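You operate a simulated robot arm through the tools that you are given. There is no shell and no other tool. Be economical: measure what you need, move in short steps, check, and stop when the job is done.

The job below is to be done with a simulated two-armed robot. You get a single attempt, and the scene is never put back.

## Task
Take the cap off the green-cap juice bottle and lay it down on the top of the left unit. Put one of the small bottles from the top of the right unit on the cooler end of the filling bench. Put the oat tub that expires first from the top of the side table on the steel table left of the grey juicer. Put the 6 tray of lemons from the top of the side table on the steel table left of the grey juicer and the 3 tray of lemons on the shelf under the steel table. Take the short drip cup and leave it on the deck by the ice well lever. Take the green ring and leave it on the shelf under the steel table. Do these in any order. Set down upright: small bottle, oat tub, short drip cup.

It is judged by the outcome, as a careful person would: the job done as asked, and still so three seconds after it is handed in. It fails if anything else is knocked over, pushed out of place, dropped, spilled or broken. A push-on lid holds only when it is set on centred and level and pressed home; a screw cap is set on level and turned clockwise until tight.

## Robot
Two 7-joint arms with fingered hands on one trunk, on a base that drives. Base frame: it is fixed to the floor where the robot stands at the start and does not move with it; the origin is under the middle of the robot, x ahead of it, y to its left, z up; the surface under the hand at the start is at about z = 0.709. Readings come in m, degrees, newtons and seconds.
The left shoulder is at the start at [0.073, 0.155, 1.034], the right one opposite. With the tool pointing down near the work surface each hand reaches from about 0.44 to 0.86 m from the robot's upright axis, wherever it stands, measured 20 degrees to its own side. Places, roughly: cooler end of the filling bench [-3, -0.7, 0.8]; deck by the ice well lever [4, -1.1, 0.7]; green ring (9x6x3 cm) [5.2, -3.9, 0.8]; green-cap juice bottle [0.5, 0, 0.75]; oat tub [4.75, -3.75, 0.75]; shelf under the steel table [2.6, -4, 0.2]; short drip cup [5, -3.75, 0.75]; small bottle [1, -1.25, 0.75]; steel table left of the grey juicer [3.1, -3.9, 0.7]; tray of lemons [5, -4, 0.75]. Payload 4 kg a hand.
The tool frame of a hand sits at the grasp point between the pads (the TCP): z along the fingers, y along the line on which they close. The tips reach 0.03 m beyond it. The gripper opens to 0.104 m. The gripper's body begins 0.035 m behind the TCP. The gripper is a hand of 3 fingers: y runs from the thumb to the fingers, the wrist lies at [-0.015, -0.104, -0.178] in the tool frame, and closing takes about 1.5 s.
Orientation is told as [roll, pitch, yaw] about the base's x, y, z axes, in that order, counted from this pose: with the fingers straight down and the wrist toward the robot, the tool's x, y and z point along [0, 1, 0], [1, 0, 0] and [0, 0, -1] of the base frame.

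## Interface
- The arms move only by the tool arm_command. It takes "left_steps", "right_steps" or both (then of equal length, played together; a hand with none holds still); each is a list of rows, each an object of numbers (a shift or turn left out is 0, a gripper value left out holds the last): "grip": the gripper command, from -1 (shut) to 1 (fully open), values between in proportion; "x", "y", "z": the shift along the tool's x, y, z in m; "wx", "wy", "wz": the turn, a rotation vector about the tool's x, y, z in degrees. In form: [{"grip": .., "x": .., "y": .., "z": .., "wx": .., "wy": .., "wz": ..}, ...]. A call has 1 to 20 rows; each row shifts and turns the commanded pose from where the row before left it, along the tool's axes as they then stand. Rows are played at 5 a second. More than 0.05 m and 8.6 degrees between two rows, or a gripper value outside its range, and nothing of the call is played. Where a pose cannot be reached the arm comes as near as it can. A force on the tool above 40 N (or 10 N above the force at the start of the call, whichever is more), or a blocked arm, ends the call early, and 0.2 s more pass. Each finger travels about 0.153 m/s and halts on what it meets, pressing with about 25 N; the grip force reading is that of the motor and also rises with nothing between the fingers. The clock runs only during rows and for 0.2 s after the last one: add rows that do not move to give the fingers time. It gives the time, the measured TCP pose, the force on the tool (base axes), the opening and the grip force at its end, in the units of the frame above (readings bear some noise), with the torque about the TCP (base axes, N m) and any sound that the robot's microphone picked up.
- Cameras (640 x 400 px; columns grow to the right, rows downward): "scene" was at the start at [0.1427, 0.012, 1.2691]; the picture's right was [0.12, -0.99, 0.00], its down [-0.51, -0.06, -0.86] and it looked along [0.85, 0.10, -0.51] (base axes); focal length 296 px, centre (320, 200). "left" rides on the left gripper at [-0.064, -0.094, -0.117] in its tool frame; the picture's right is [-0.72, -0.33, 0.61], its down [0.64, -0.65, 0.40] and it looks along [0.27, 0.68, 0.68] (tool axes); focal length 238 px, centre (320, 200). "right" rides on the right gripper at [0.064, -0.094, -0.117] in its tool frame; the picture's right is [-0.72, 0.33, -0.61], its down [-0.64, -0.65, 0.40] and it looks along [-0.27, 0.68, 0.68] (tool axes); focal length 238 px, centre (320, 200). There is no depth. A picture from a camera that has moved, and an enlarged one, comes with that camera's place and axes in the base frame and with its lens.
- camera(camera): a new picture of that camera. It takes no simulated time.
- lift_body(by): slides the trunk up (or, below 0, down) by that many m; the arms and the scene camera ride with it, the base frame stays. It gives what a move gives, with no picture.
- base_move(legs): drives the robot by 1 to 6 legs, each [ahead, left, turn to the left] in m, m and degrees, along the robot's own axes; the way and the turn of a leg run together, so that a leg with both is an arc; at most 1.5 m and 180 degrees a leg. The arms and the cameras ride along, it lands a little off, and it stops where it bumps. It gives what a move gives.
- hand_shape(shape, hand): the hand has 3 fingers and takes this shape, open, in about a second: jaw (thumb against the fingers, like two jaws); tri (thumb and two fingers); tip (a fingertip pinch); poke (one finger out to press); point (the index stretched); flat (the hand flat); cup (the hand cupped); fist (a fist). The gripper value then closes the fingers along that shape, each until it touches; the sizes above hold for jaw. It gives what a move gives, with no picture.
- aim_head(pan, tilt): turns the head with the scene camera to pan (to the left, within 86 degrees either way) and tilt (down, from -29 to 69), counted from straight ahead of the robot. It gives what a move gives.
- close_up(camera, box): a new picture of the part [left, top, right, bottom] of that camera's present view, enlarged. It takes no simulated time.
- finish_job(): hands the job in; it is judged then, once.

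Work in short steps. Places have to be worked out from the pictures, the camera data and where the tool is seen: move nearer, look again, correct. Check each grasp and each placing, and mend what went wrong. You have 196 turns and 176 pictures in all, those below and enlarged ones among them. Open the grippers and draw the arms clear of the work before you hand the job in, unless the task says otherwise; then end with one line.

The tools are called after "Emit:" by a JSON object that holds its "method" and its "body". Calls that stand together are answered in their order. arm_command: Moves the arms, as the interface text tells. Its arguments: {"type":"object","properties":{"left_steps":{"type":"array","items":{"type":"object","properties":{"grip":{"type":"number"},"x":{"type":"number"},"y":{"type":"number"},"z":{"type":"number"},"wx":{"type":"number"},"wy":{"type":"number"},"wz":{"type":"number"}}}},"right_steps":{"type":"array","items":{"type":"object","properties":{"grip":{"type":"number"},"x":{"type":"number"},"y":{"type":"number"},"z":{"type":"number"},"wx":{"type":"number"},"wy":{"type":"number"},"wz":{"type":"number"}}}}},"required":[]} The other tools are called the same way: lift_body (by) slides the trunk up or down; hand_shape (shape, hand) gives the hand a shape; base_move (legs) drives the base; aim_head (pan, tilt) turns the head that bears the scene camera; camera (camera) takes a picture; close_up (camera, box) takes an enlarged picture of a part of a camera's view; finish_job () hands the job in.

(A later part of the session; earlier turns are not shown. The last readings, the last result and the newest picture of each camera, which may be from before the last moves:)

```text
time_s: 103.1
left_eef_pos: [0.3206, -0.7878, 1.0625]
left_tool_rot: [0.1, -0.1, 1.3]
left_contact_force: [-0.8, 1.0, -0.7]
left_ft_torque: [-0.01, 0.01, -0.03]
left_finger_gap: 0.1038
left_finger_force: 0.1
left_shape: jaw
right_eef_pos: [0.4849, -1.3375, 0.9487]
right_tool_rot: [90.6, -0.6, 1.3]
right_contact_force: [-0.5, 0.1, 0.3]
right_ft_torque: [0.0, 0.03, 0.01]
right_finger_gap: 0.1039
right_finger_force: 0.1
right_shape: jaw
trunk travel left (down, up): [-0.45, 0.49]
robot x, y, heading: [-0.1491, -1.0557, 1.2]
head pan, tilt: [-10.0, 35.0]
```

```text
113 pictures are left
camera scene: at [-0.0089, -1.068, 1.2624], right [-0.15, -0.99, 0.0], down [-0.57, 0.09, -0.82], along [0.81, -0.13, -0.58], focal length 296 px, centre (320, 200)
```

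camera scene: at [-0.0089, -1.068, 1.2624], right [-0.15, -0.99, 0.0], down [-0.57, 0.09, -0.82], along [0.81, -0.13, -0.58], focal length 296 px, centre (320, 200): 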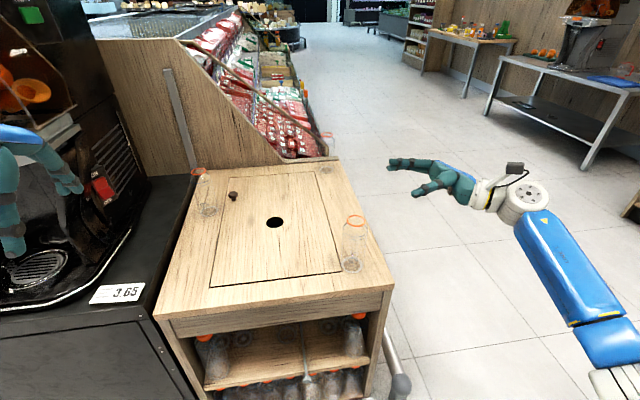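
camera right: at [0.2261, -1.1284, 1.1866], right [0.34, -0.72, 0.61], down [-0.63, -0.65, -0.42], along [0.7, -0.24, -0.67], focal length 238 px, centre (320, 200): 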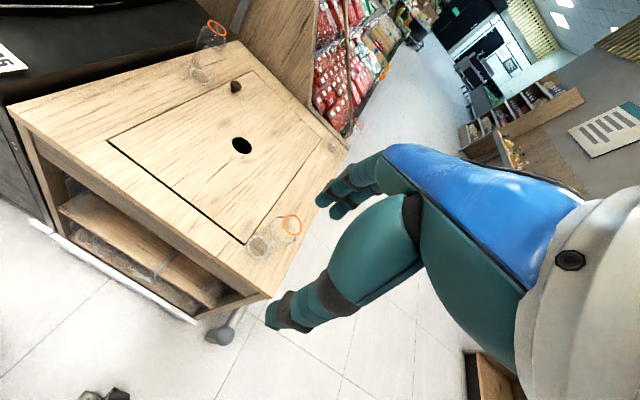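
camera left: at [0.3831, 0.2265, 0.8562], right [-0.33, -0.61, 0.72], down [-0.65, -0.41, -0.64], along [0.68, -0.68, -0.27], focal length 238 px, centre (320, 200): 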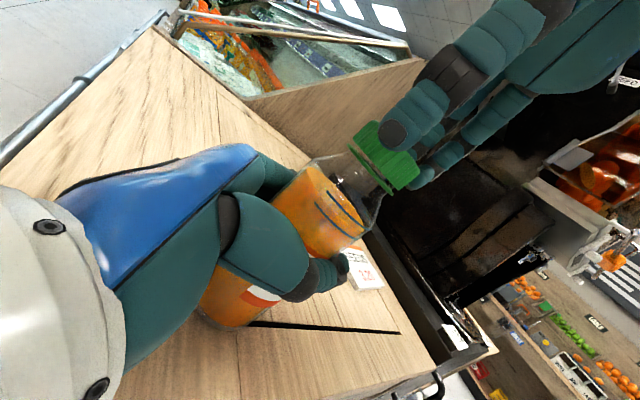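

The pose is good. I'll lower to body height, move in, and close.

Emit:
{"method": "arm_command", "body": {"right_steps": [{"x": -0.045}, {"x": -0.045}, {"x": -0.045}, {"x": -0.028, "y": -0.004}, {}, {"z": 0.04}, {"z": 0.04}, {"z": 0.033}, {}, {}]}}

Emit:
{"method": "camera", "body": {"camera": "scene"}}

Emit:
{"method": "camera", "body": {"camera": "right"}}

```text
time_s: 105.3
left_eef_pos: [0.3202, -0.7865, 1.0621]
left_tool_rot: [0.0, -0.1, 1.3]
left_contact_force: [0.2, 0.2, 0.6]
left_ft_torque: [0.0, 0.0, -0.01]
left_finger_gap: 0.1041
left_finger_force: 0.0
left_shape: jaw
right_eef_pos: [0.4835, -1.2241, 0.8141]
right_tool_rot: [90.7, -0.6, 1.2]
right_contact_force: [-0.8, -0.1, -0.4]
right_ft_torque: [-0.02, -0.01, 0.0]
right_finger_gap: 0.1039
right_finger_force: 0.1
right_shape: jaw
right hand out of reach, approached as far as the arm can: row 4
trunk travel left (down, up): [-0.45, 0.49]
robot x, y, heading: [-0.1495, -1.0598, 1.2]
head pan, tilt: [-10.0, 35.0]
```

```text
112 pictures are left
camera scene: at [-0.0087, -1.0674, 1.2624], right [-0.15, -0.99, 0.0], down [-0.57, 0.09, -0.82], along [0.81, -0.13, -0.58], focal length 296 px, centre (320, 200)
```

scene: 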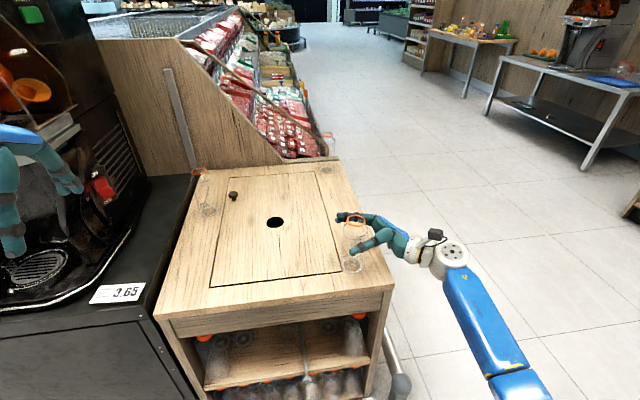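

```text
111 pictures are left
camera right: at [0.3905, -1.345, 0.8764], right [0.35, -0.6, -0.72], down [-0.66, 0.4, -0.64], along [0.67, 0.7, -0.25], focal length 238 px, centre (320, 200)
```

right: 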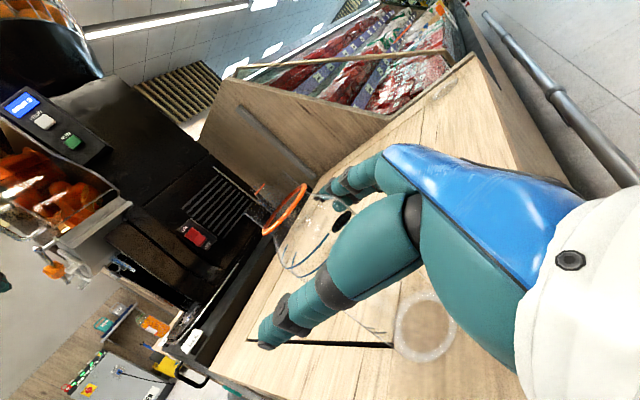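

The hand is around the bottle but at z 0.814, a little high. I'll lower the trunk by 3 cm and then close.

Emit:
{"method": "lift_body", "body": {"by": -0.03}}

Emit:
{"method": "arm_command", "body": {"right_steps": [{"grip": 0.2}, {}, {"grip": -0.2}, {}, {"grip": -1}, {}, {}, {}, {}, {}]}}

Emit:
{"method": "camera", "body": {"camera": "right"}}

Emit:
{"method": "close_up", "body": {"camera": "scene", "box": [300, 190, 440, 300]}}

```text
time_s: 106.0
left_eef_pos: [0.3194, -0.7874, 1.033]
left_tool_rot: [0.1, -0.1, 1.4]
left_contact_force: [0.3, 0.4, -0.8]
left_ft_torque: [-0.01, -0.03, 0.02]
left_finger_gap: 0.1041
left_finger_force: 0.1
left_shape: jaw
right_eef_pos: [0.4822, -1.2247, 0.7854]
right_tool_rot: [90.8, -0.7, 1.4]
right_contact_force: [-0.3, 0.6, 0.2]
right_ft_torque: [0.01, -0.02, 0.0]
right_finger_gap: 0.1038
right_finger_force: 0.1
right_shape: jaw
trunk travel left (down, up): [-0.42, 0.52]
robot x, y, heading: [-0.148, -1.0564, 1.1]
head pan, tilt: [-10.0, 35.0]
```

```text
time_s: 108.2
left_eef_pos: [0.321, -0.787, 1.0319]
left_tool_rot: [0.2, -0.1, 1.2]
left_contact_force: [0.7, -0.2, -1.1]
left_ft_torque: [0.02, -0.02, 0.0]
left_finger_gap: 0.1039
left_finger_force: 0.0
left_shape: jaw
right_eef_pos: [0.4832, -1.2243, 0.7842]
right_tool_rot: [90.8, -0.6, 1.3]
right_contact_force: [0.2, 0.6, 1.0]
right_ft_torque: [0.04, 0.03, -0.01]
right_finger_gap: 0.0366
right_finger_force: 25.3
right_shape: jaw
trunk travel left (down, up): [-0.42, 0.52]
robot x, y, heading: [-0.1487, -1.0551, 1.5]
head pan, tilt: [-10.0, 35.0]
```

```text
110 pictures are left
camera right: at [0.3904, -1.3451, 0.8466], right [0.35, -0.6, -0.72], down [-0.66, 0.4, -0.64], along [0.67, 0.7, -0.25], focal length 238 px, centre (320, 200)
```

right: 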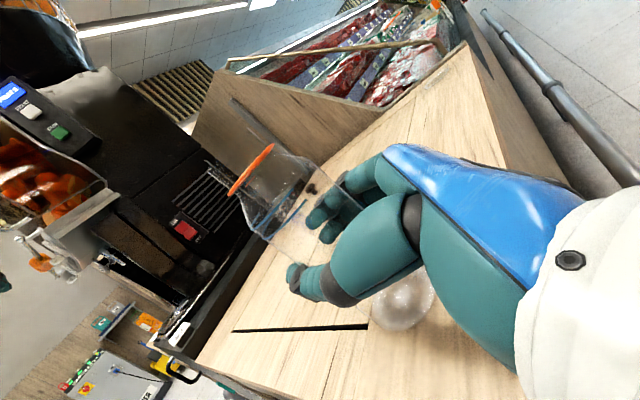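

```text
3.64 times, centred on (370, 245) of scene
camera zoom: at [-0.0089, -1.0673, 1.2324], right [-0.15, -0.99, 0.0], down [-0.57, 0.09, -0.82], along [0.81, -0.13, -0.58], focal length 1077 px, centre (138, 36)
```

zoom: 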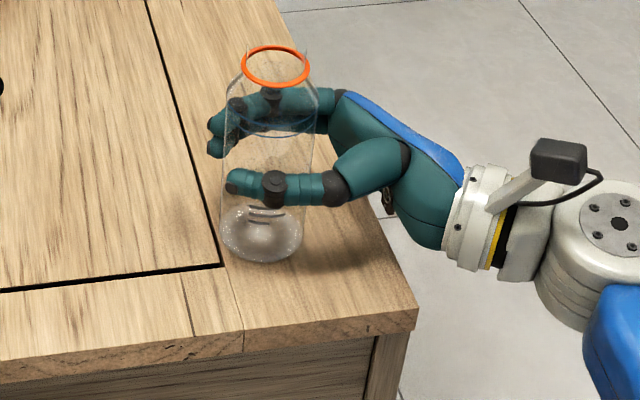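

The grip is firm at 25 N. I'll lift via the trunk, back away, and turn around toward the filling bench to look.

Emit:
{"method": "lift_body", "body": {"by": 0.18}}

Emit:
{"method": "base_move", "body": {"legs": [[-0.5, 0, 0], [0, 0, 170]]}}

Emit:
{"method": "aim_head", "body": {"pan": 0, "tilt": 15}}

Emit:
{"method": "camera", "body": {"camera": "scene"}}

```text
time_s: 110.2
left_eef_pos: [0.3225, -0.7887, 1.2129]
left_tool_rot: [0.2, -0.1, 1.4]
left_contact_force: [0.4, -0.2, 0.4]
left_ft_torque: [-0.02, 0.03, -0.02]
left_finger_gap: 0.1039
left_finger_force: 0.1
left_shape: jaw
right_eef_pos: [0.4847, -1.2239, 0.9655]
right_tool_rot: [90.7, -0.6, 1.3]
right_contact_force: [0.4, 0.0, 0.0]
right_ft_torque: [-0.01, -0.04, -0.01]
right_finger_gap: 0.0367
right_finger_force: 25.0
right_shape: jaw
trunk travel left (down, up): [-0.6, 0.34]
robot x, y, heading: [-0.1458, -1.0555, 1.1]
head pan, tilt: [-10.0, 35.0]
```

```text
time_s: 120.1
left_eef_pos: [-1.1737, -1.2403, 1.2131]
left_tool_rot: [0.1, -0.3, 170.3]
left_contact_force: [-0.5, -0.1, 0.7]
left_ft_torque: [0.01, 0.03, -0.01]
left_finger_gap: 0.1039
left_finger_force: 0.1
left_shape: jaw
right_eef_pos: [-1.249, -0.7797, 0.9641]
right_tool_rot: [90.7, -0.7, 170.3]
right_contact_force: [-0.2, -0.9, 0.0]
right_ft_torque: [-0.01, -0.03, 0.02]
right_finger_gap: 0.036
right_finger_force: 24.8
right_shape: jaw
trunk travel left (down, up): [-0.6, 0.34]
robot x, y, heading: [-0.6594, -1.0659, 169.7]
head pan, tilt: [-10.0, 35.0]
```

```text
time_s: 121.0
left_eef_pos: [-1.1704, -1.2409, 1.2128]
left_tool_rot: [0.1, -0.1, 170.3]
left_contact_force: [0.0, -0.3, -1.1]
left_ft_torque: [-0.03, -0.03, -0.02]
left_finger_gap: 0.1037
left_finger_force: 0.0
left_shape: jaw
right_eef_pos: [-1.2462, -0.7795, 0.9647]
right_tool_rot: [90.8, -0.7, 170.3]
right_contact_force: [-0.9, -0.9, 0.8]
right_ft_torque: [0.02, -0.02, -0.01]
right_finger_gap: 0.0357
right_finger_force: 25.1
right_shape: jaw
trunk travel left (down, up): [-0.6, 0.34]
robot x, y, heading: [-0.6585, -1.0669, 169.9]
head pan, tilt: [0.0, 15.0]
```

```text
108 pictures are left
camera scene: at [-0.8052, -1.0411, 1.4443], right [0.17, 0.98, 0.0], down [0.26, -0.04, -0.97], along [-0.95, 0.17, -0.26], focal length 296 px, centre (320, 200)
```

scene: 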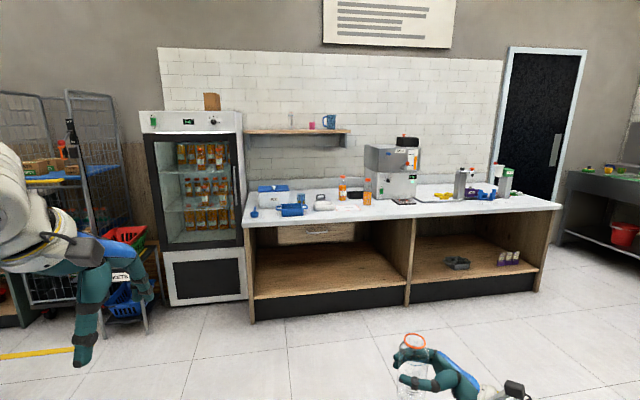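

The filling bench is ahead, with the cooler at its left end. Its surface is at about z 0.77, its front edge at x≈-2.7, and its cooler end starts at y≈-1.2. I'll straighten to heading 180 and approach.

Emit:
{"method": "base_move", "body": {"legs": [[0, 0, 10.2], [1.25, 0, 0]]}}

Emit:
{"method": "aim_head", "body": {"pan": -5, "tilt": 25}}

Emit:
{"method": "camera", "body": {"camera": "scene"}}

```text
time_s: 128.0
left_eef_pos: [-2.4016, -1.306, 1.2134]
left_tool_rot: [0.1, -0.2, 178.8]
left_contact_force: [-0.2, -0.6, 0.3]
left_ft_torque: [-0.02, 0.02, 0.01]
left_finger_gap: 0.1037
left_finger_force: 0.1
left_shape: jaw
right_eef_pos: [-2.5457, -0.8626, 0.9666]
right_tool_rot: [90.7, -0.7, 178.9]
right_contact_force: [0.6, 0.1, -0.5]
right_ft_torque: [0.02, 0.02, -0.05]
right_finger_gap: 0.0361
right_finger_force: 25.0
right_shape: jaw
trunk travel left (down, up): [-0.6, 0.34]
robot x, y, heading: [-1.9249, -1.0559, 178.7]
head pan, tilt: [0.0, 15.0]
```

```text
time_s: 128.8
left_eef_pos: [-2.4001, -1.3058, 1.2135]
left_tool_rot: [0.1, -0.2, 178.8]
left_contact_force: [0.6, 0.3, -0.6]
left_ft_torque: [-0.01, 0.02, 0.0]
left_finger_gap: 0.1039
left_finger_force: 0.1
left_shape: jaw
right_eef_pos: [-2.544, -0.862, 0.965]
right_tool_rot: [90.7, -0.7, 178.9]
right_contact_force: [0.4, -0.5, -0.6]
right_ft_torque: [0.02, -0.03, 0.0]
right_finger_gap: 0.0357
right_finger_force: 24.8
right_shape: jaw
trunk travel left (down, up): [-0.6, 0.34]
robot x, y, heading: [-1.9217, -1.0569, 178.7]
head pan, tilt: [-5.0, 25.0]
```

```text
107 pictures are left
camera scene: at [-2.0677, -1.0462, 1.4282], right [0.11, 0.99, 0.0], down [0.42, -0.05, -0.91], along [-0.9, 0.1, -0.42], focal length 296 px, centre (320, 200)
```

scene: 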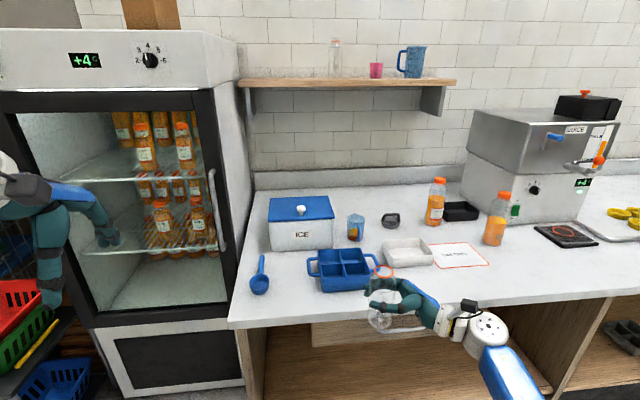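

There's a free spot between the blue rack and the orange-edged sheet, around [-2.79, -0.66]. I'll pull the left hand back from the cooler, strafe right 0.2 m, then creep forward 0.2 m.

Emit:
{"method": "arm_command", "body": {"left_steps": [{"y": -0.04, "x": -0.02}, {"y": -0.04, "x": -0.02}, {"x": -0.03}, {}]}}

Emit:
{"method": "base_move", "body": {"legs": [[0, -0.2, 0], [0.22, 0, 0]]}}

Emit:
{"method": "camera", "body": {"camera": "scene"}}

Emit:
{"method": "camera", "body": {"camera": "right"}}

```text
time_s: 129.8
left_eef_pos: [-2.3177, -1.2341, 1.2145]
left_tool_rot: [0.0, -0.2, 178.9]
left_contact_force: [0.0, -1.1, 0.0]
left_ft_torque: [-0.01, 0.01, 0.03]
left_finger_gap: 0.1036
left_finger_force: 0.0
left_shape: jaw
right_eef_pos: [-2.5445, -0.862, 0.966]
right_tool_rot: [90.7, -0.8, 178.9]
right_contact_force: [-0.5, -0.2, 0.3]
right_ft_torque: [-0.03, 0.02, 0.0]
right_finger_gap: 0.036
right_finger_force: 25.2
right_shape: jaw
trunk travel left (down, up): [-0.6, 0.34]
robot x, y, heading: [-1.9247, -1.0583, 178.7]
head pan, tilt: [-5.0, 25.0]
```

```text
time_s: 132.7
left_eef_pos: [-2.5316, -1.0289, 1.2141]
left_tool_rot: [0.2, -0.3, 179.0]
left_contact_force: [0.7, 0.5, -0.6]
left_ft_torque: [0.03, 0.0, -0.01]
left_finger_gap: 0.1036
left_finger_force: 0.1
left_shape: jaw
right_eef_pos: [-2.7601, -0.6571, 0.9664]
right_tool_rot: [90.7, -0.9, 179.1]
right_contact_force: [-0.4, -1.2, -0.5]
right_ft_torque: [-0.01, 0.01, 0.0]
right_finger_gap: 0.0358
right_finger_force: 25.2
right_shape: jaw
trunk travel left (down, up): [-0.6, 0.34]
robot x, y, heading: [-2.1379, -0.8499, 178.8]
head pan, tilt: [-5.0, 25.0]
```

```text
106 pictures are left
camera scene: at [-2.28, -0.8381, 1.4285], right [0.11, 0.99, 0.0], down [0.42, -0.05, -0.91], along [-0.9, 0.1, -0.42], focal length 296 px, centre (320, 200)
```

scene: 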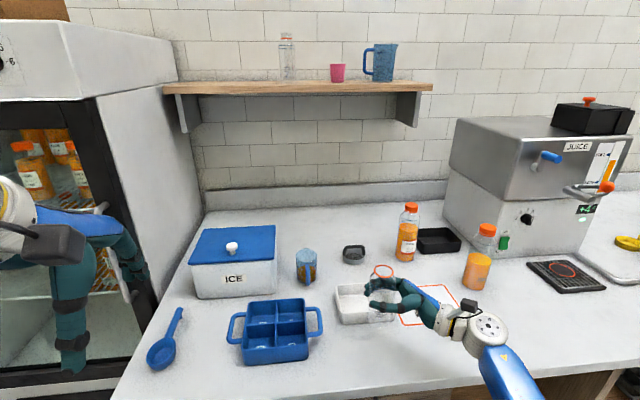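

```text
105 pictures are left
camera right: at [-2.6623, -0.5418, 1.0282], right [-0.33, 0.61, -0.72], down [0.64, -0.42, -0.65], along [-0.7, -0.67, -0.25], focal length 238 px, centre (320, 200)
```

right: 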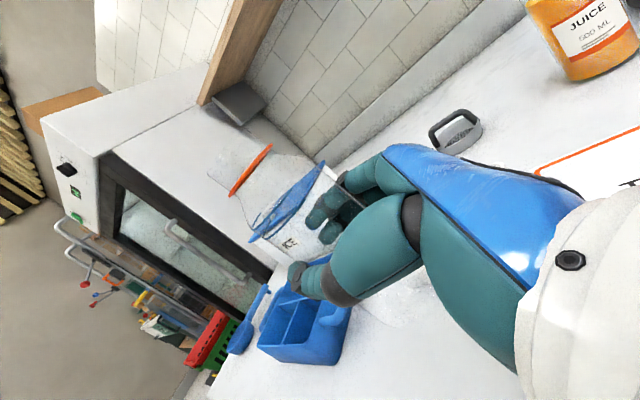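

The drop point is clear, with the white box behind it and the front edge about 7 cm away. I'll push the hand 2 cm further in, then lower with the trunk in steps while watching the force.

Emit:
{"method": "arm_command", "body": {"right_steps": [{"y": 0.02}, {}, {}]}}

Emit:
{"method": "lift_body", "body": {"by": -0.09}}

Emit:
{"method": "camera", "body": {"camera": "scene"}}

Emit:
{"method": "camera", "body": {"camera": "right"}}

```text
time_s: 133.5
left_eef_pos: [-2.5327, -1.0297, 1.2136]
left_tool_rot: [0.1, -0.3, 179.0]
left_contact_force: [0.0, 0.0, 1.0]
left_ft_torque: [-0.01, -0.01, 0.01]
left_finger_gap: 0.1039
left_finger_force: 0.1
left_shape: jaw
right_eef_pos: [-2.7802, -0.6574, 0.9653]
right_tool_rot: [90.7, -0.8, 179.1]
right_contact_force: [0.4, 1.0, 1.0]
right_ft_torque: [-0.02, -0.03, -0.03]
right_finger_gap: 0.0357
right_finger_force: 25.0
right_shape: jaw
trunk travel left (down, up): [-0.6, 0.34]
robot x, y, heading: [-2.1372, -0.8485, 178.9]
head pan, tilt: [-5.0, 25.0]
```

```text
time_s: 134.7
left_eef_pos: [-2.5325, -1.0317, 1.125]
left_tool_rot: [0.0, -0.2, 179.0]
left_contact_force: [-1.1, 0.5, 0.6]
left_ft_torque: [0.02, 0.02, 0.0]
left_finger_gap: 0.1039
left_finger_force: 0.0
left_shape: jaw
right_eef_pos: [-2.781, -0.6576, 0.8763]
right_tool_rot: [90.6, -0.8, 179.1]
right_contact_force: [0.6, -0.3, -0.1]
right_ft_torque: [-0.02, 0.01, -0.02]
right_finger_gap: 0.0357
right_finger_force: 25.0
right_shape: jaw
trunk travel left (down, up): [-0.51, 0.43]
robot x, y, heading: [-2.1385, -0.8522, 178.7]
head pan, tilt: [-5.0, 25.0]
```

```text
104 pictures are left
camera scene: at [-2.2824, -0.84, 1.3382], right [0.11, 0.99, 0.0], down [0.42, -0.04, -0.91], along [-0.9, 0.1, -0.42], focal length 296 px, centre (320, 200)
```

scene: 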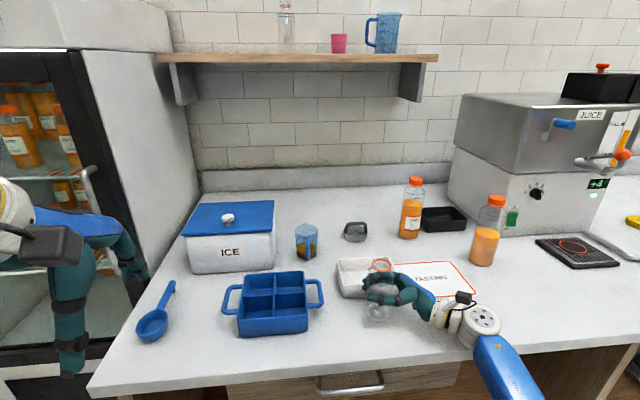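

```text
103 pictures are left
camera right: at [-2.6827, -0.5428, 0.9382], right [-0.33, 0.61, -0.72], down [0.64, -0.42, -0.65], along [-0.7, -0.67, -0.25], focal length 238 px, centre (320, 200)
```

right: 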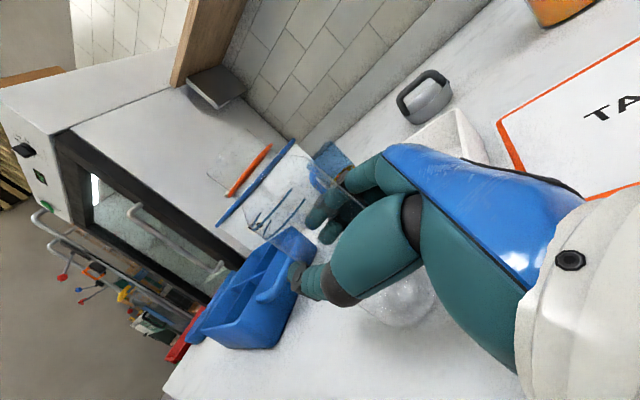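

The bottle base is about 3 cm above the bench. I'll lower a little more.

Emit:
{"method": "lift_body", "body": {"by": -0.02}}

Emit:
{"method": "close_up", "body": {"camera": "scene", "box": [320, 240, 460, 350]}}

Emit:
{"method": "close_up", "body": {"camera": "right", "box": [190, 120, 480, 340]}}

```text
time_s: 135.4
left_eef_pos: [-2.5294, -1.032, 1.1057]
left_tool_rot: [0.1, -0.4, 179.1]
left_contact_force: [-0.2, -0.2, 0.5]
left_ft_torque: [0.02, -0.03, 0.02]
left_finger_gap: 0.1038
left_finger_force: 0.0
left_shape: jaw
right_eef_pos: [-2.7778, -0.6594, 0.8592]
right_tool_rot: [90.6, -1.1, 179.2]
right_contact_force: [3.3, -1.6, 17.6]
right_ft_torque: [0.14, -0.01, 0.01]
right_finger_gap: 0.0332
right_finger_force: 24.8
right_shape: jaw
trunk travel left (down, up): [-0.49, 0.45]
robot x, y, heading: [-2.1359, -0.8508, 179.3]
head pan, tilt: [-5.0, 25.0]
```

```text
3.64 times, centred on (390, 295) of scene
camera zoom: at [-2.2784, -0.8423, 1.3187], right [0.11, 0.99, 0.0], down [0.42, -0.04, -0.91], along [-0.9, 0.1, -0.42], focal length 1077 px, centre (66, -146)
```

zoom: 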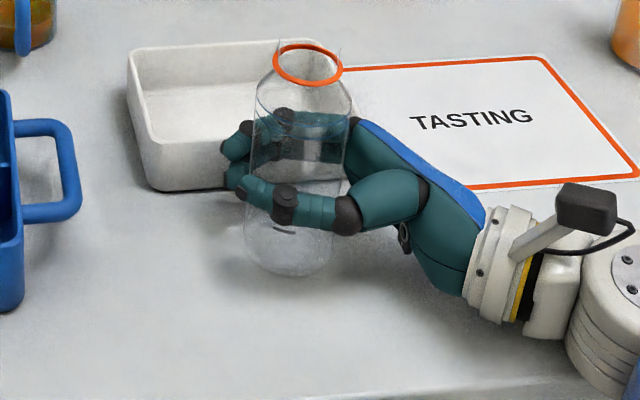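

```text
1.82 times, centred on (335, 230) of right
camera zoom: at [-2.6807, -0.5446, 0.9207], right [-0.33, 0.61, -0.72], down [0.64, -0.42, -0.65], along [-0.7, -0.67, -0.25], focal length 433 px, centre (293, 146)
```

zoom: 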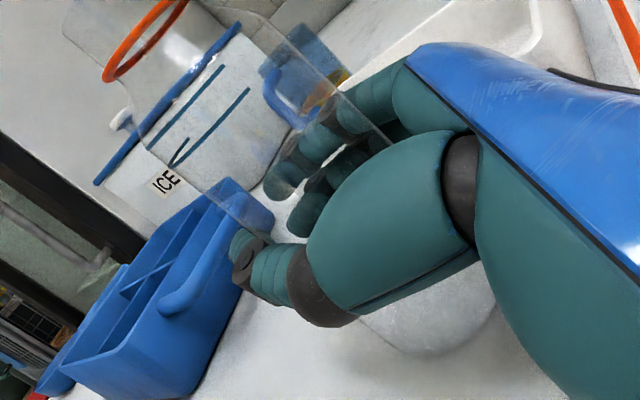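

The base touched down with 17 N. I'll relieve it with a few mm up, then open slowly and withdraw sideways.

Emit:
{"method": "lift_body", "body": {"by": 0.005}}

Emit:
{"method": "arm_command", "body": {"right_steps": [{"grip": -0.6}, {"grip": -0.4}, {"grip": -0.2}, {"grip": 0}, {"grip": 0.4}, {"grip": 1}, {}, {}, {}]}}

Emit:
{"method": "camera", "body": {"camera": "scene"}}

```text
time_s: 135.9
left_eef_pos: [-2.5316, -1.032, 1.1094]
left_tool_rot: [0.1, -0.4, 179.0]
left_contact_force: [0.0, -0.3, 0.3]
left_ft_torque: [-0.02, 0.02, 0.02]
left_finger_gap: 0.1038
left_finger_force: 0.1
left_shape: jaw
right_eef_pos: [-2.7782, -0.6577, 0.8617]
right_tool_rot: [90.6, -0.7, 179.1]
right_contact_force: [0.6, -1.2, 6.1]
right_ft_torque: [0.03, -0.12, -0.04]
right_finger_gap: 0.0334
right_finger_force: 24.7
right_shape: jaw
trunk travel left (down, up): [-0.495, 0.445]
robot x, y, heading: [-2.1366, -0.852, 178.8]
head pan, tilt: [-5.0, 25.0]
```

```text
time_s: 137.9
left_eef_pos: [-2.5324, -1.0307, 1.1088]
left_tool_rot: [0.1, -0.3, 179.0]
left_contact_force: [-0.3, 0.3, 0.0]
left_ft_torque: [-0.05, -0.01, 0.0]
left_finger_gap: 0.1037
left_finger_force: 0.1
left_shape: jaw
right_eef_pos: [-2.7796, -0.6574, 0.8618]
right_tool_rot: [90.7, -0.9, 179.2]
right_contact_force: [-0.5, 0.1, -1.1]
right_ft_torque: [0.02, 0.03, -0.02]
right_finger_gap: 0.1038
right_finger_force: 0.0
right_shape: jaw
trunk travel left (down, up): [-0.495, 0.445]
robot x, y, heading: [-2.1357, -0.8485, 178.9]
head pan, tilt: [-5.0, 25.0]
```

```text
100 pictures are left
camera scene: at [-2.2824, -0.84, 1.3231], right [0.11, 0.99, 0.0], down [0.42, -0.04, -0.91], along [-0.9, 0.1, -0.42], focal length 296 px, centre (320, 200)
```

scene: 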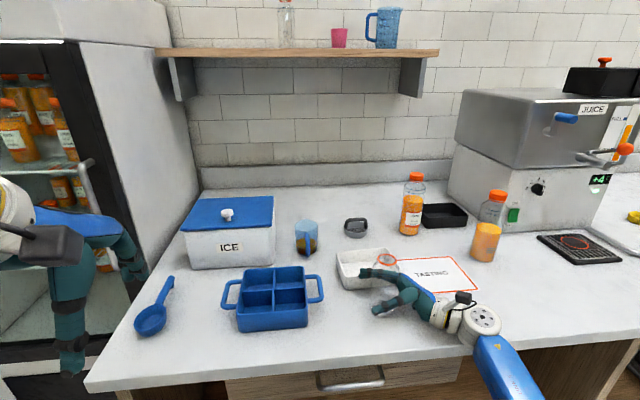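

I'll withdraw the right hand along its axis and verify the bottle stands.

Emit:
{"method": "arm_command", "body": {"right_steps": [{"z": -0.03}, {"z": -0.04}, {"z": -0.04}, {"z": -0.02}, {}]}}

Emit:
{"method": "close_up", "body": {"camera": "scene", "box": [220, 200, 500, 375]}}

```text
time_s: 139.1
left_eef_pos: [-2.5326, -1.0308, 1.1085]
left_tool_rot: [0.1, -0.3, 179.0]
left_contact_force: [0.4, -0.2, -0.3]
left_ft_torque: [-0.02, 0.01, -0.01]
left_finger_gap: 0.1038
left_finger_force: 0.0
left_shape: jaw
right_eef_pos: [-2.7775, -0.5557, 0.8613]
right_tool_rot: [90.9, -0.8, 179.0]
right_contact_force: [-0.5, 0.5, 0.4]
right_ft_torque: [0.0, 0.01, -0.03]
right_finger_gap: 0.1037
right_finger_force: 0.0
right_shape: jaw
right hand out of reach, approached as far as the arm can: row 3, 4
trunk travel left (down, up): [-0.495, 0.445]
robot x, y, heading: [-2.1392, -0.8515, 179.0]
head pan, tilt: [-5.0, 25.0]
```

```text
2.29 times, centred on (360, 288) of scene
camera zoom: at [-2.2827, -0.8395, 1.3231], right [0.11, 0.99, 0.0], down [0.42, -0.05, -0.91], along [-0.9, 0.1, -0.42], focal length 677 px, centre (229, 0)
```

zoom: 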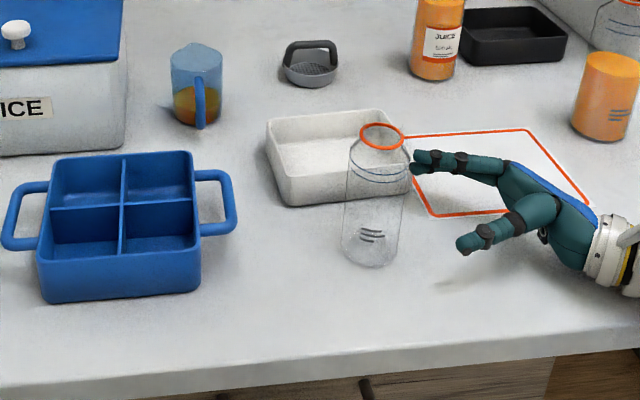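

The small bottle stands upright at the cooler end. I'll strafe right a bit to clear it, back off, then stow the right arm.

Emit:
{"method": "base_move", "body": {"legs": [[0, -0.06, 0], [-0.6, 0, 0]]}}

Emit:
{"method": "arm_command", "body": {"right_steps": [{"x": 0.04, "y": -0.02}, {"x": 0.04, "y": -0.02}, {"x": 0.04, "y": -0.02}, {"x": 0.04, "y": -0.02}, {"wy": -8.2}, {"wy": -8.2}, {"wy": -8.2}, {"wy": -8.2}, {"wy": -8.2}, {"wy": -8.2}, {"wy": -8.2}, {"wy": -8.2}, {"wy": -8.2}, {"wy": -8.2}, {"wy": -8}, {"x": 0.04, "y": -0.02}, {"x": 0.04, "y": -0.02}, {"x": 0.03, "y": -0.02}, {}]}}

Emit:
{"method": "camera", "body": {"camera": "scene"}}

```text
time_s: 143.1
left_eef_pos: [-1.933, -0.9844, 1.1079]
left_tool_rot: [0.0, -0.3, 179.4]
left_contact_force: [0.2, -0.4, -0.3]
left_ft_torque: [0.0, -0.04, 0.04]
left_finger_gap: 0.104
left_finger_force: 0.1
left_shape: jaw
right_eef_pos: [-2.182, -0.5118, 0.8616]
right_tool_rot: [90.6, -0.8, 179.4]
right_contact_force: [-0.2, -0.7, 0.7]
right_ft_torque: [0.03, 0.02, -0.01]
right_finger_gap: 0.1039
right_finger_force: 0.0
right_shape: jaw
trunk travel left (down, up): [-0.495, 0.445]
robot x, y, heading: [-1.5405, -0.8027, 179.0]
head pan, tilt: [-5.0, 25.0]
```

```text
time_s: 147.1
left_eef_pos: [-1.9309, -0.9845, 1.1096]
left_tool_rot: [0.1, -0.5, 179.4]
left_contact_force: [0.5, -0.5, 0.5]
left_ft_torque: [-0.05, -0.01, 0.01]
left_finger_gap: 0.1039
left_finger_force: 0.0
left_shape: jaw
right_eef_pos: [-2.0381, -0.619, 1.0214]
right_tool_rot: [0.7, -0.9, 179.3]
right_contact_force: [-0.1, 0.1, -0.5]
right_ft_torque: [0.0, 0.0, -0.02]
right_finger_gap: 0.1039
right_finger_force: 0.0
right_shape: jaw
trunk travel left (down, up): [-0.495, 0.445]
robot x, y, heading: [-1.5405, -0.802, 179.2]
head pan, tilt: [-5.0, 25.0]
```

```text
98 pictures are left
camera scene: at [-1.6835, -0.7915, 1.3232], right [0.1, 0.99, 0.0], down [0.42, -0.04, -0.91], along [-0.9, 0.09, -0.42], focal length 296 px, centre (320, 200)
```

scene: 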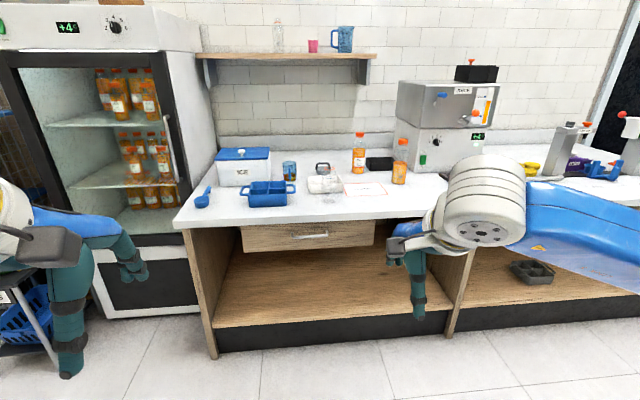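

Everything on the bench is in order. Now I drive to the side-table area: south to y≈-2.35, then east along the open aisle, stopping to look.

Emit:
{"method": "base_move", "body": {"legs": [[0, 0, 91], [1.5, 0, 0], [0, 0, 90], [1.5, 0, 0], [1.5, 0, 0]]}}

Emit:
{"method": "aim_head", "body": {"pan": -25, "tilt": 12}}

Emit:
{"method": "camera", "body": {"camera": "scene"}}

```text
time_s: 176.2
left_eef_pos: [1.8007, -2.1579, 1.1102]
left_tool_rot: [0.2, -0.4, -0.4]
left_contact_force: [0.2, 0.8, 0.3]
left_ft_torque: [-0.01, -0.01, -0.03]
left_finger_gap: 0.1037
left_finger_force: 0.1
left_shape: jaw
right_eef_pos: [1.9095, -2.5216, 1.0198]
right_tool_rot: [0.7, -0.9, -0.5]
right_contact_force: [-0.1, -1.4, 0.5]
right_ft_torque: [-0.02, 0.02, 0.01]
right_finger_gap: 0.104
right_finger_force: 0.2
right_shape: jaw
trunk travel left (down, up): [-0.495, 0.445]
robot x, y, heading: [1.4111, -2.3401, -0.6]
head pan, tilt: [-5.0, 25.0]
```

```text
time_s: 177.0
left_eef_pos: [1.8012, -2.157, 1.1096]
left_tool_rot: [0.0, -0.5, -0.4]
left_contact_force: [0.2, -0.7, 0.2]
left_ft_torque: [0.01, 0.03, -0.01]
left_finger_gap: 0.1038
left_finger_force: 0.1
left_shape: jaw
right_eef_pos: [1.9089, -2.5219, 1.0221]
right_tool_rot: [0.7, -0.8, -0.4]
right_contact_force: [0.6, -0.1, -0.4]
right_ft_torque: [0.0, 0.0, -0.03]
right_finger_gap: 0.1039
right_finger_force: 0.1
right_shape: jaw
trunk travel left (down, up): [-0.495, 0.445]
robot x, y, heading: [1.4084, -2.3408, -0.5]
head pan, tilt: [-25.0, 12.0]
```

```text
97 pictures are left
camera scene: at [1.547, -2.3812, 1.3442], right [-0.43, -0.9, 0.0], down [-0.19, 0.09, -0.98], along [0.88, -0.42, -0.21], focal length 296 px, centre (320, 200)
```

scene: 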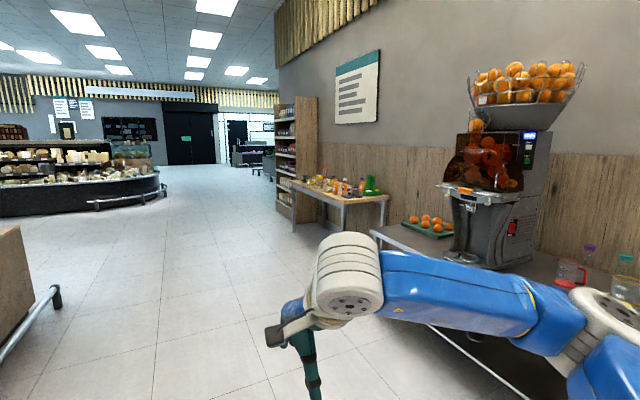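

I see the steel table with the grey juicer, with an orange tray left of it, and the side table beyond. I'll drive on to x≈4.85 and turn to face the side table.

Emit:
{"method": "base_move", "body": {"legs": [[1.5, 0, 0], [1.5, 0, 0], [0.45, 0, 0], [0, 0, -89.5]]}}

Emit:
{"method": "aim_head", "body": {"pan": 0, "tilt": 25}}

Emit:
{"method": "camera", "body": {"camera": "scene"}}

```text
time_s: 197.5
left_eef_pos: [5.0218, -2.7918, 1.1103]
left_tool_rot: [0.1, -0.4, -90.6]
left_contact_force: [0.7, 0.2, -0.2]
left_ft_torque: [0.01, 0.0, 0.02]
left_finger_gap: 0.1038
left_finger_force: 0.2
left_shape: jaw
right_eef_pos: [4.6584, -2.8988, 1.0217]
right_tool_rot: [0.6, -0.9, -90.7]
right_contact_force: [0.4, 0.1, -0.4]
right_ft_torque: [-0.01, 0.0, 0.02]
right_finger_gap: 0.104
right_finger_force: 0.0
right_shape: jaw
trunk travel left (down, up): [-0.495, 0.445]
robot x, y, heading: [4.8443, -2.405, -90.9]
head pan, tilt: [-25.0, 12.0]
```

```text
time_s: 198.3
left_eef_pos: [5.0214, -2.7902, 1.1119]
left_tool_rot: [0.1, -0.5, -90.7]
left_contact_force: [-0.5, -0.2, 0.2]
left_ft_torque: [-0.01, 0.02, 0.01]
left_finger_gap: 0.1038
left_finger_force: 0.1
left_shape: jaw
right_eef_pos: [4.6588, -2.8974, 1.0221]
right_tool_rot: [0.7, -0.9, -90.6]
right_contact_force: [-0.3, -0.2, -0.4]
right_ft_torque: [-0.03, 0.01, 0.03]
right_finger_gap: 0.1041
right_finger_force: 0.1
right_shape: jaw
trunk travel left (down, up): [-0.495, 0.445]
robot x, y, heading: [4.8394, -2.4021, -90.8]
head pan, tilt: [0.0, 25.0]
```

```text
96 pictures are left
camera scene: at [4.8379, -2.5446, 1.3232], right [-1.0, 0.01, 0.0], down [0.01, 0.42, -0.91], along [-0.01, -0.91, -0.42], focal length 296 px, centre (320, 200)
```

scene: 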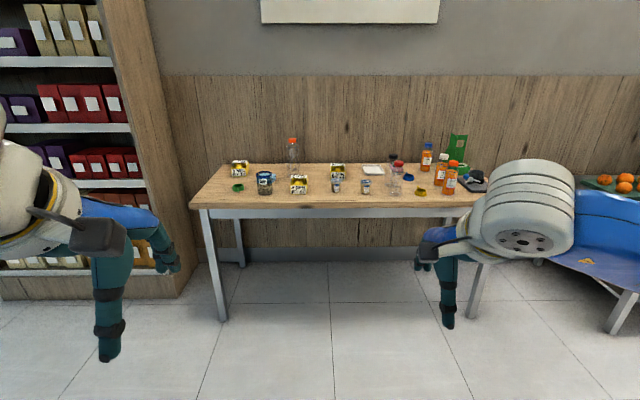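

I'll zoom in on the side table to identify the items.

Emit:
{"method": "close_up", "body": {"camera": "scene", "box": [190, 125, 350, 215]}}

Emit:
{"method": "close_up", "body": {"camera": "scene", "box": [320, 125, 500, 215]}}

```text
4.00 times, centred on (270, 170) of scene
camera zoom: at [4.8379, -2.5446, 1.3232], right [-1.0, 0.01, 0.0], down [0.01, 0.42, -0.91], along [-0.01, -0.91, -0.42], focal length 1185 px, centre (520, 320)
```

zoom: 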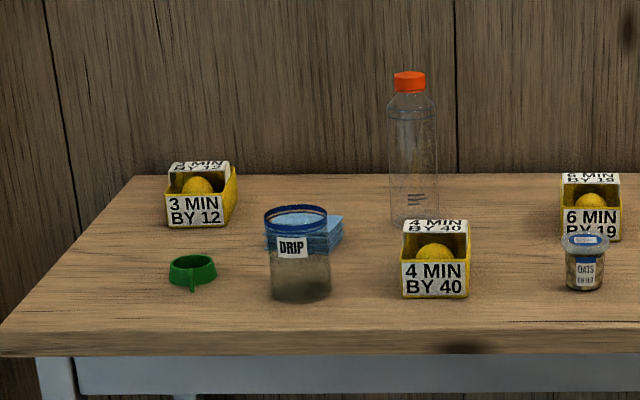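

```text
3.56 times, centred on (410, 170) of scene
camera zoom: at [4.8379, -2.5446, 1.3232], right [-1.0, 0.01, 0.0], down [0.01, 0.42, -0.91], along [-0.01, -0.91, -0.42], focal length 1053 px, centre (0, 307)
```

zoom: 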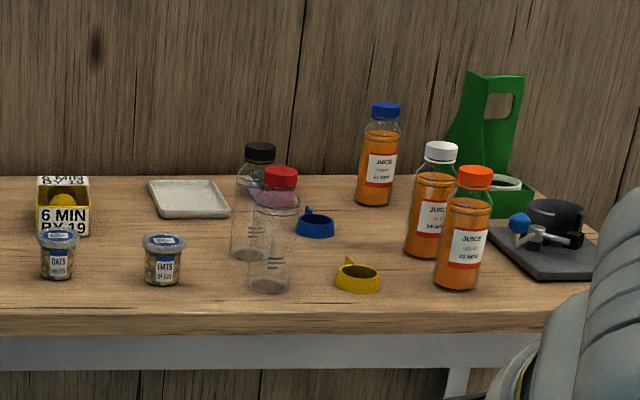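

I can see trays labelled 3, 4 and 6, the DRIP cup, the green ring, and two oat tubs with different dates. I'll move closer, to y≈-3.3, to read labels and measure.

Emit:
{"method": "base_move", "body": {"legs": [[0.88, 0, 0.8]]}}

Emit:
{"method": "aim_head", "body": {"pan": 0, "tilt": 35}}

Emit:
{"method": "camera", "body": {"camera": "scene"}}

```text
time_s: 203.0
left_eef_pos: [5.0084, -3.6619, 1.1106]
left_tool_rot: [0.1, -0.5, -90.7]
left_contact_force: [0.2, 0.4, -0.6]
left_ft_torque: [-0.03, -0.02, 0.0]
left_finger_gap: 0.104
left_finger_force: 0.0
left_shape: jaw
right_eef_pos: [4.6443, -3.7682, 1.0212]
right_tool_rot: [0.6, -1.0, -90.7]
right_contact_force: [0.3, 0.3, -0.2]
right_ft_torque: [0.01, 0.01, 0.03]
right_finger_gap: 0.104
right_finger_force: 0.0
right_shape: jaw
trunk travel left (down, up): [-0.495, 0.445]
robot x, y, heading: [4.8283, -3.2705, -91.0]
head pan, tilt: [0.0, 25.0]
```

```text
time_s: 203.7
left_eef_pos: [5.0079, -3.6598, 1.1113]
left_tool_rot: [0.1, -0.6, -90.8]
left_contact_force: [-0.5, -0.6, 0.3]
left_ft_torque: [-0.01, -0.01, 0.0]
left_finger_gap: 0.1039
left_finger_force: 0.0
left_shape: jaw
right_eef_pos: [4.6441, -3.7666, 1.0221]
right_tool_rot: [0.7, -1.1, -90.8]
right_contact_force: [0.9, 0.5, 0.1]
right_ft_torque: [-0.01, 0.01, 0.0]
right_finger_gap: 0.1037
right_finger_force: 0.0
right_shape: jaw
trunk travel left (down, up): [-0.495, 0.445]
robot x, y, heading: [4.823, -3.27, -91.0]
head pan, tilt: [0.0, 35.0]
```

```text
93 pictures are left
camera scene: at [4.8248, -3.4124, 1.3074], right [-1.0, 0.02, 0.0], down [0.01, 0.57, -0.82], along [-0.01, -0.82, -0.58], focal length 296 px, centre (320, 200)
```

scene: 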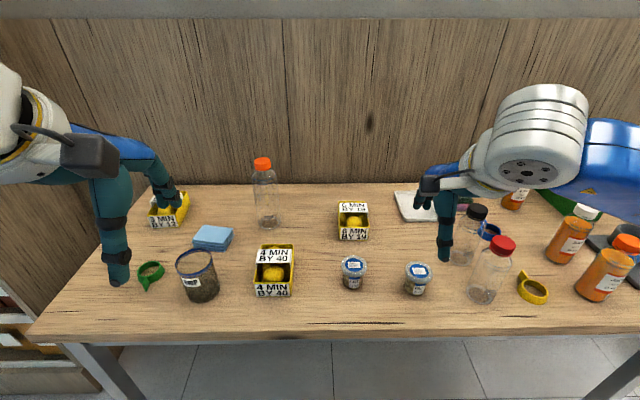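

Emit:
{"method": "close_up", "body": {"camera": "scene", "box": [325, 240, 445, 310]}}

Emit:
{"method": "close_up", "body": {"camera": "scene", "box": [120, 180, 310, 310]}}

```text
5.33 times, centred on (385, 275) of scene
camera zoom: at [4.8248, -3.4124, 1.3074], right [-1.0, 0.02, 0.0], down [0.01, 0.57, -0.82], along [-0.01, -0.82, -0.58], focal length 1580 px, centre (-27, -200)
```

zoom: 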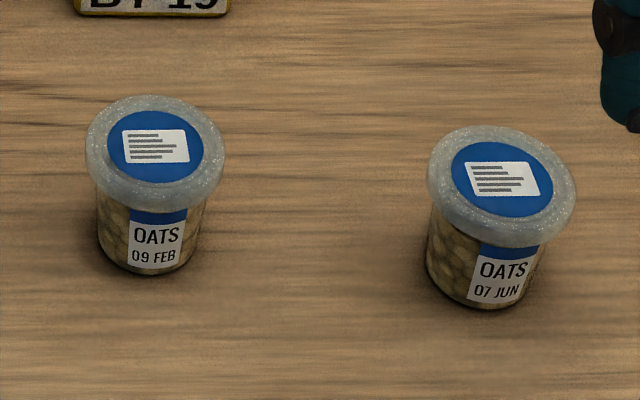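

```text
3.08 times, centred on (215, 245) of scene
camera zoom: at [4.8248, -3.4124, 1.3074], right [-1.0, 0.02, 0.0], down [0.01, 0.57, -0.82], along [-0.01, -0.82, -0.58], focal length 912 px, centre (643, 62)
```

zoom: 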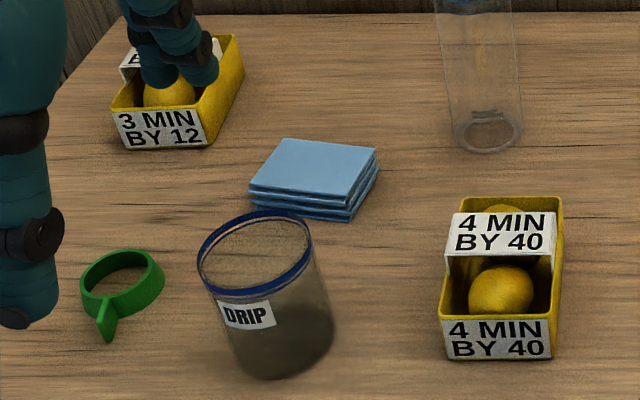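

The tub dated 09 FEB expires first (the other says 07 JUN), and it sits at about [4.737, -3.894], with its top near z 0.777. I'll bring the right hand above it.

Emit:
{"method": "arm_command", "body": {"right_steps": [{"grip": 1, "x": 0.03, "y": 0.035}, {"x": 0.03, "y": 0.035}, {"x": 0.03, "y": 0.035}, {"x": 0.005, "y": 0.021}, {"z": 0.045}, {"z": 0.045}, {"z": 0.045}, {}]}}

Emit:
{"method": "camera", "body": {"camera": "right"}}

Emit:
{"method": "camera", "body": {"camera": "scene"}}

```text
time_s: 205.5
left_eef_pos: [5.0079, -3.6605, 1.1118]
left_tool_rot: [0.0, -0.6, -90.8]
left_contact_force: [-0.4, 0.9, 0.0]
left_ft_torque: [0.01, 0.0, 0.01]
left_finger_gap: 0.1037
left_finger_force: 0.1
left_shape: jaw
right_eef_pos: [4.7394, -3.8965, 0.892]
right_tool_rot: [0.7, -1.1, -90.7]
right_contact_force: [-0.2, -0.4, -1.4]
right_ft_torque: [-0.01, -0.03, 0.01]
right_finger_gap: 0.104
right_finger_force: 0.1
right_shape: jaw
trunk travel left (down, up): [-0.495, 0.445]
robot x, y, heading: [4.8272, -3.2726, -90.9]
head pan, tilt: [0.0, 35.0]
```

```text
90 pictures are left
camera right: at [4.8039, -3.8027, 1.0075], right [-0.73, -0.31, 0.61], down [-0.63, 0.65, -0.42], along [-0.27, -0.69, -0.67], focal length 238 px, centre (320, 200)
```

right: 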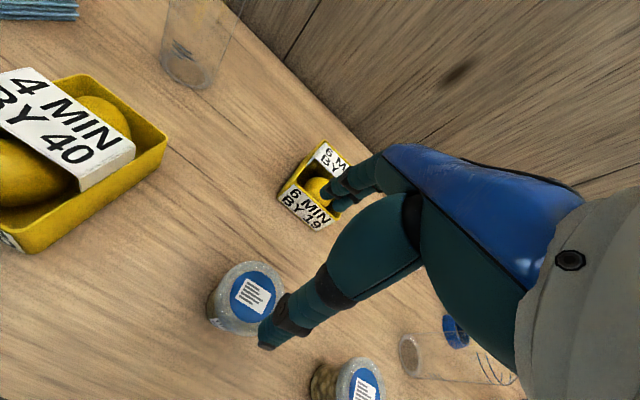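

```text
89 pictures are left
camera scene: at [4.8255, -3.4123, 1.3074], right [-1.0, 0.02, 0.0], down [0.01, 0.58, -0.82], along [-0.01, -0.82, -0.58], focal length 296 px, centre (320, 200)
```

scene: 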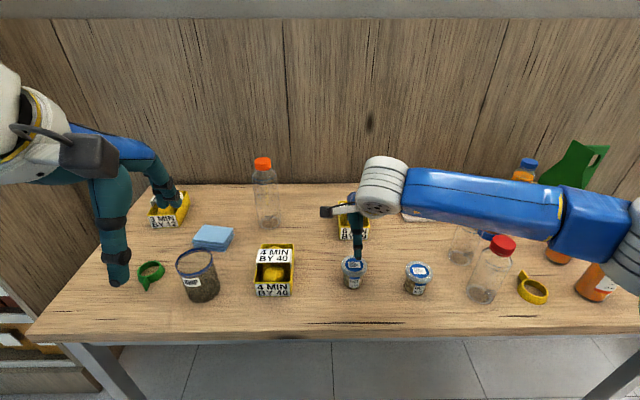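

The lid centre agrees with the TCP within a few mm. I'll lower to grip the body just under the lid.

Emit:
{"method": "arm_command", "body": {"right_steps": [{"z": 0.045}, {"z": 0.045}, {"z": 0.03}, {"z": 0.015}, {"z": 0.004}, {}, {"grip": 0.2}, {}, {"grip": -1}, {}, {}, {}, {}, {}]}}

Emit:
{"method": "camera", "body": {"camera": "right"}}

```text
time_s: 206.4
left_eef_pos: [5.0087, -3.6578, 1.1121]
left_tool_rot: [0.1, -0.7, -90.8]
left_contact_force: [0.5, 0.8, -1.0]
left_ft_torque: [0.0, -0.04, -0.01]
left_finger_gap: 0.1042
left_finger_force: 0.1
left_shape: jaw
right_eef_pos: [4.7408, -3.9051, 0.7773]
right_tool_rot: [1.1, -2.7, -90.7]
right_contact_force: [-2.7, 7.5, 21.3]
right_ft_torque: [-0.38, 0.31, -0.08]
right_finger_gap: 0.1021
right_finger_force: 0.1
right_shape: jaw
trunk travel left (down, up): [-0.495, 0.445]
robot x, y, heading: [4.8282, -3.2731, -90.9]
head pan, tilt: [0.0, 35.0]
stopped in row 4 (right hand): the force on the tool passed its limit at 47 N (the readings are from after the stop); the commanded pose is now the measured one
```

```text
88 pictures are left
camera right: at [4.8046, -3.8082, 0.891], right [-0.73, -0.29, 0.61], down [-0.62, 0.64, -0.45], along [-0.26, -0.71, -0.65], focal length 238 px, centre (320, 200)
```

right: 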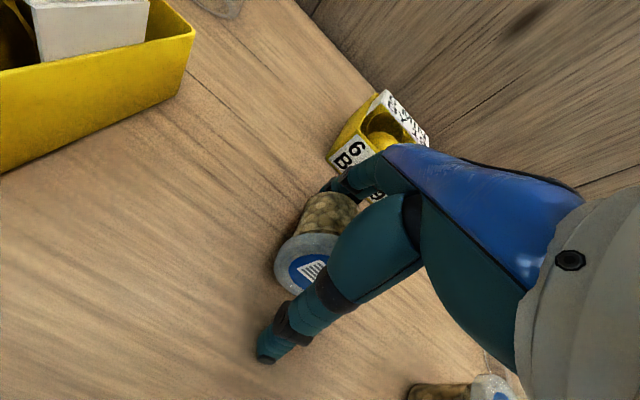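

The force limit tripped and the tub appears to have tipped against the fingers. I'll look from the scene camera before moving.

Emit:
{"method": "close_up", "body": {"camera": "scene", "box": [290, 190, 450, 300]}}

Emit:
{"method": "camera", "body": {"camera": "left"}}

```text
3.64 times, centred on (370, 245) of scene
camera zoom: at [4.8257, -3.4088, 1.3079], right [-1.0, 0.02, 0.0], down [0.01, 0.57, -0.82], along [-0.01, -0.82, -0.57], focal length 1077 px, centre (138, 36)
```

zoom: 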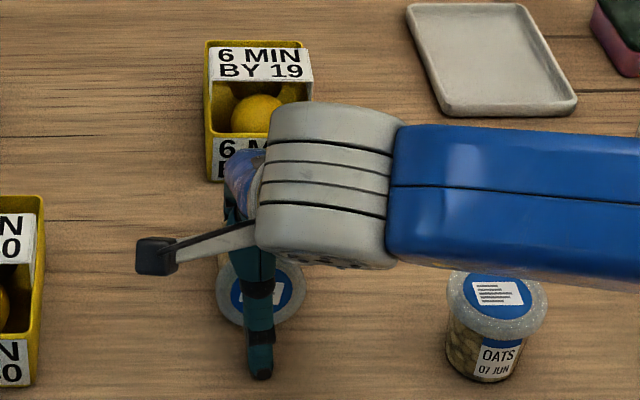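

```text
86 pictures are left
camera left: at [4.9456, -3.5614, 1.2279], right [-0.71, 0.33, -0.62], down [0.65, 0.64, -0.41], along [0.26, -0.7, -0.67], focal length 238 px, centre (320, 200)
```

left: 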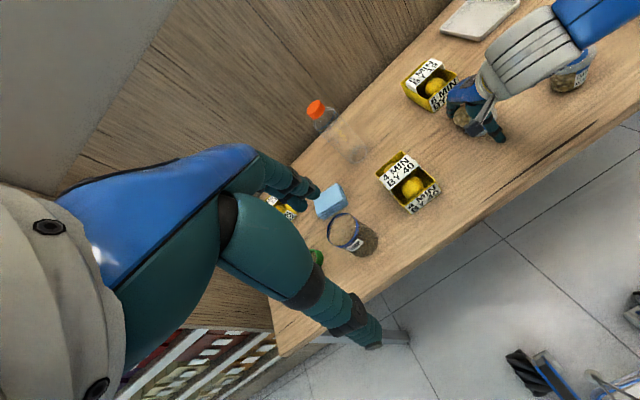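

I'll zoom in with the right camera to understand the contact.

Emit:
{"method": "close_up", "body": {"camera": "right", "box": [220, 150, 460, 380]}}

Emit:
{"method": "close_up", "body": {"camera": "left", "box": [420, 60, 540, 160]}}

```text
1.74 times, centred on (340, 265) of right
camera zoom: at [4.8046, -3.8082, 0.891], right [-0.73, -0.29, 0.61], down [-0.62, 0.64, -0.45], along [-0.26, -0.71, -0.65], focal length 414 px, centre (285, 87)
```

zoom: 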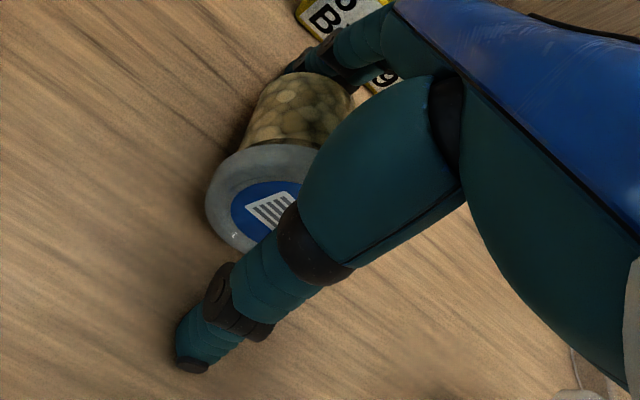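

```text
4.00 times, centred on (480, 110) of left
camera zoom: at [4.9456, -3.5614, 1.2279], right [-0.71, 0.33, -0.62], down [0.65, 0.64, -0.41], along [0.26, -0.7, -0.67], focal length 953 px, centre (-320, 560)
```

zoom: 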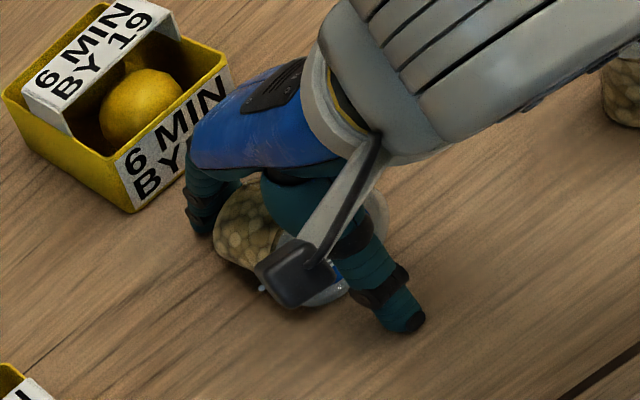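

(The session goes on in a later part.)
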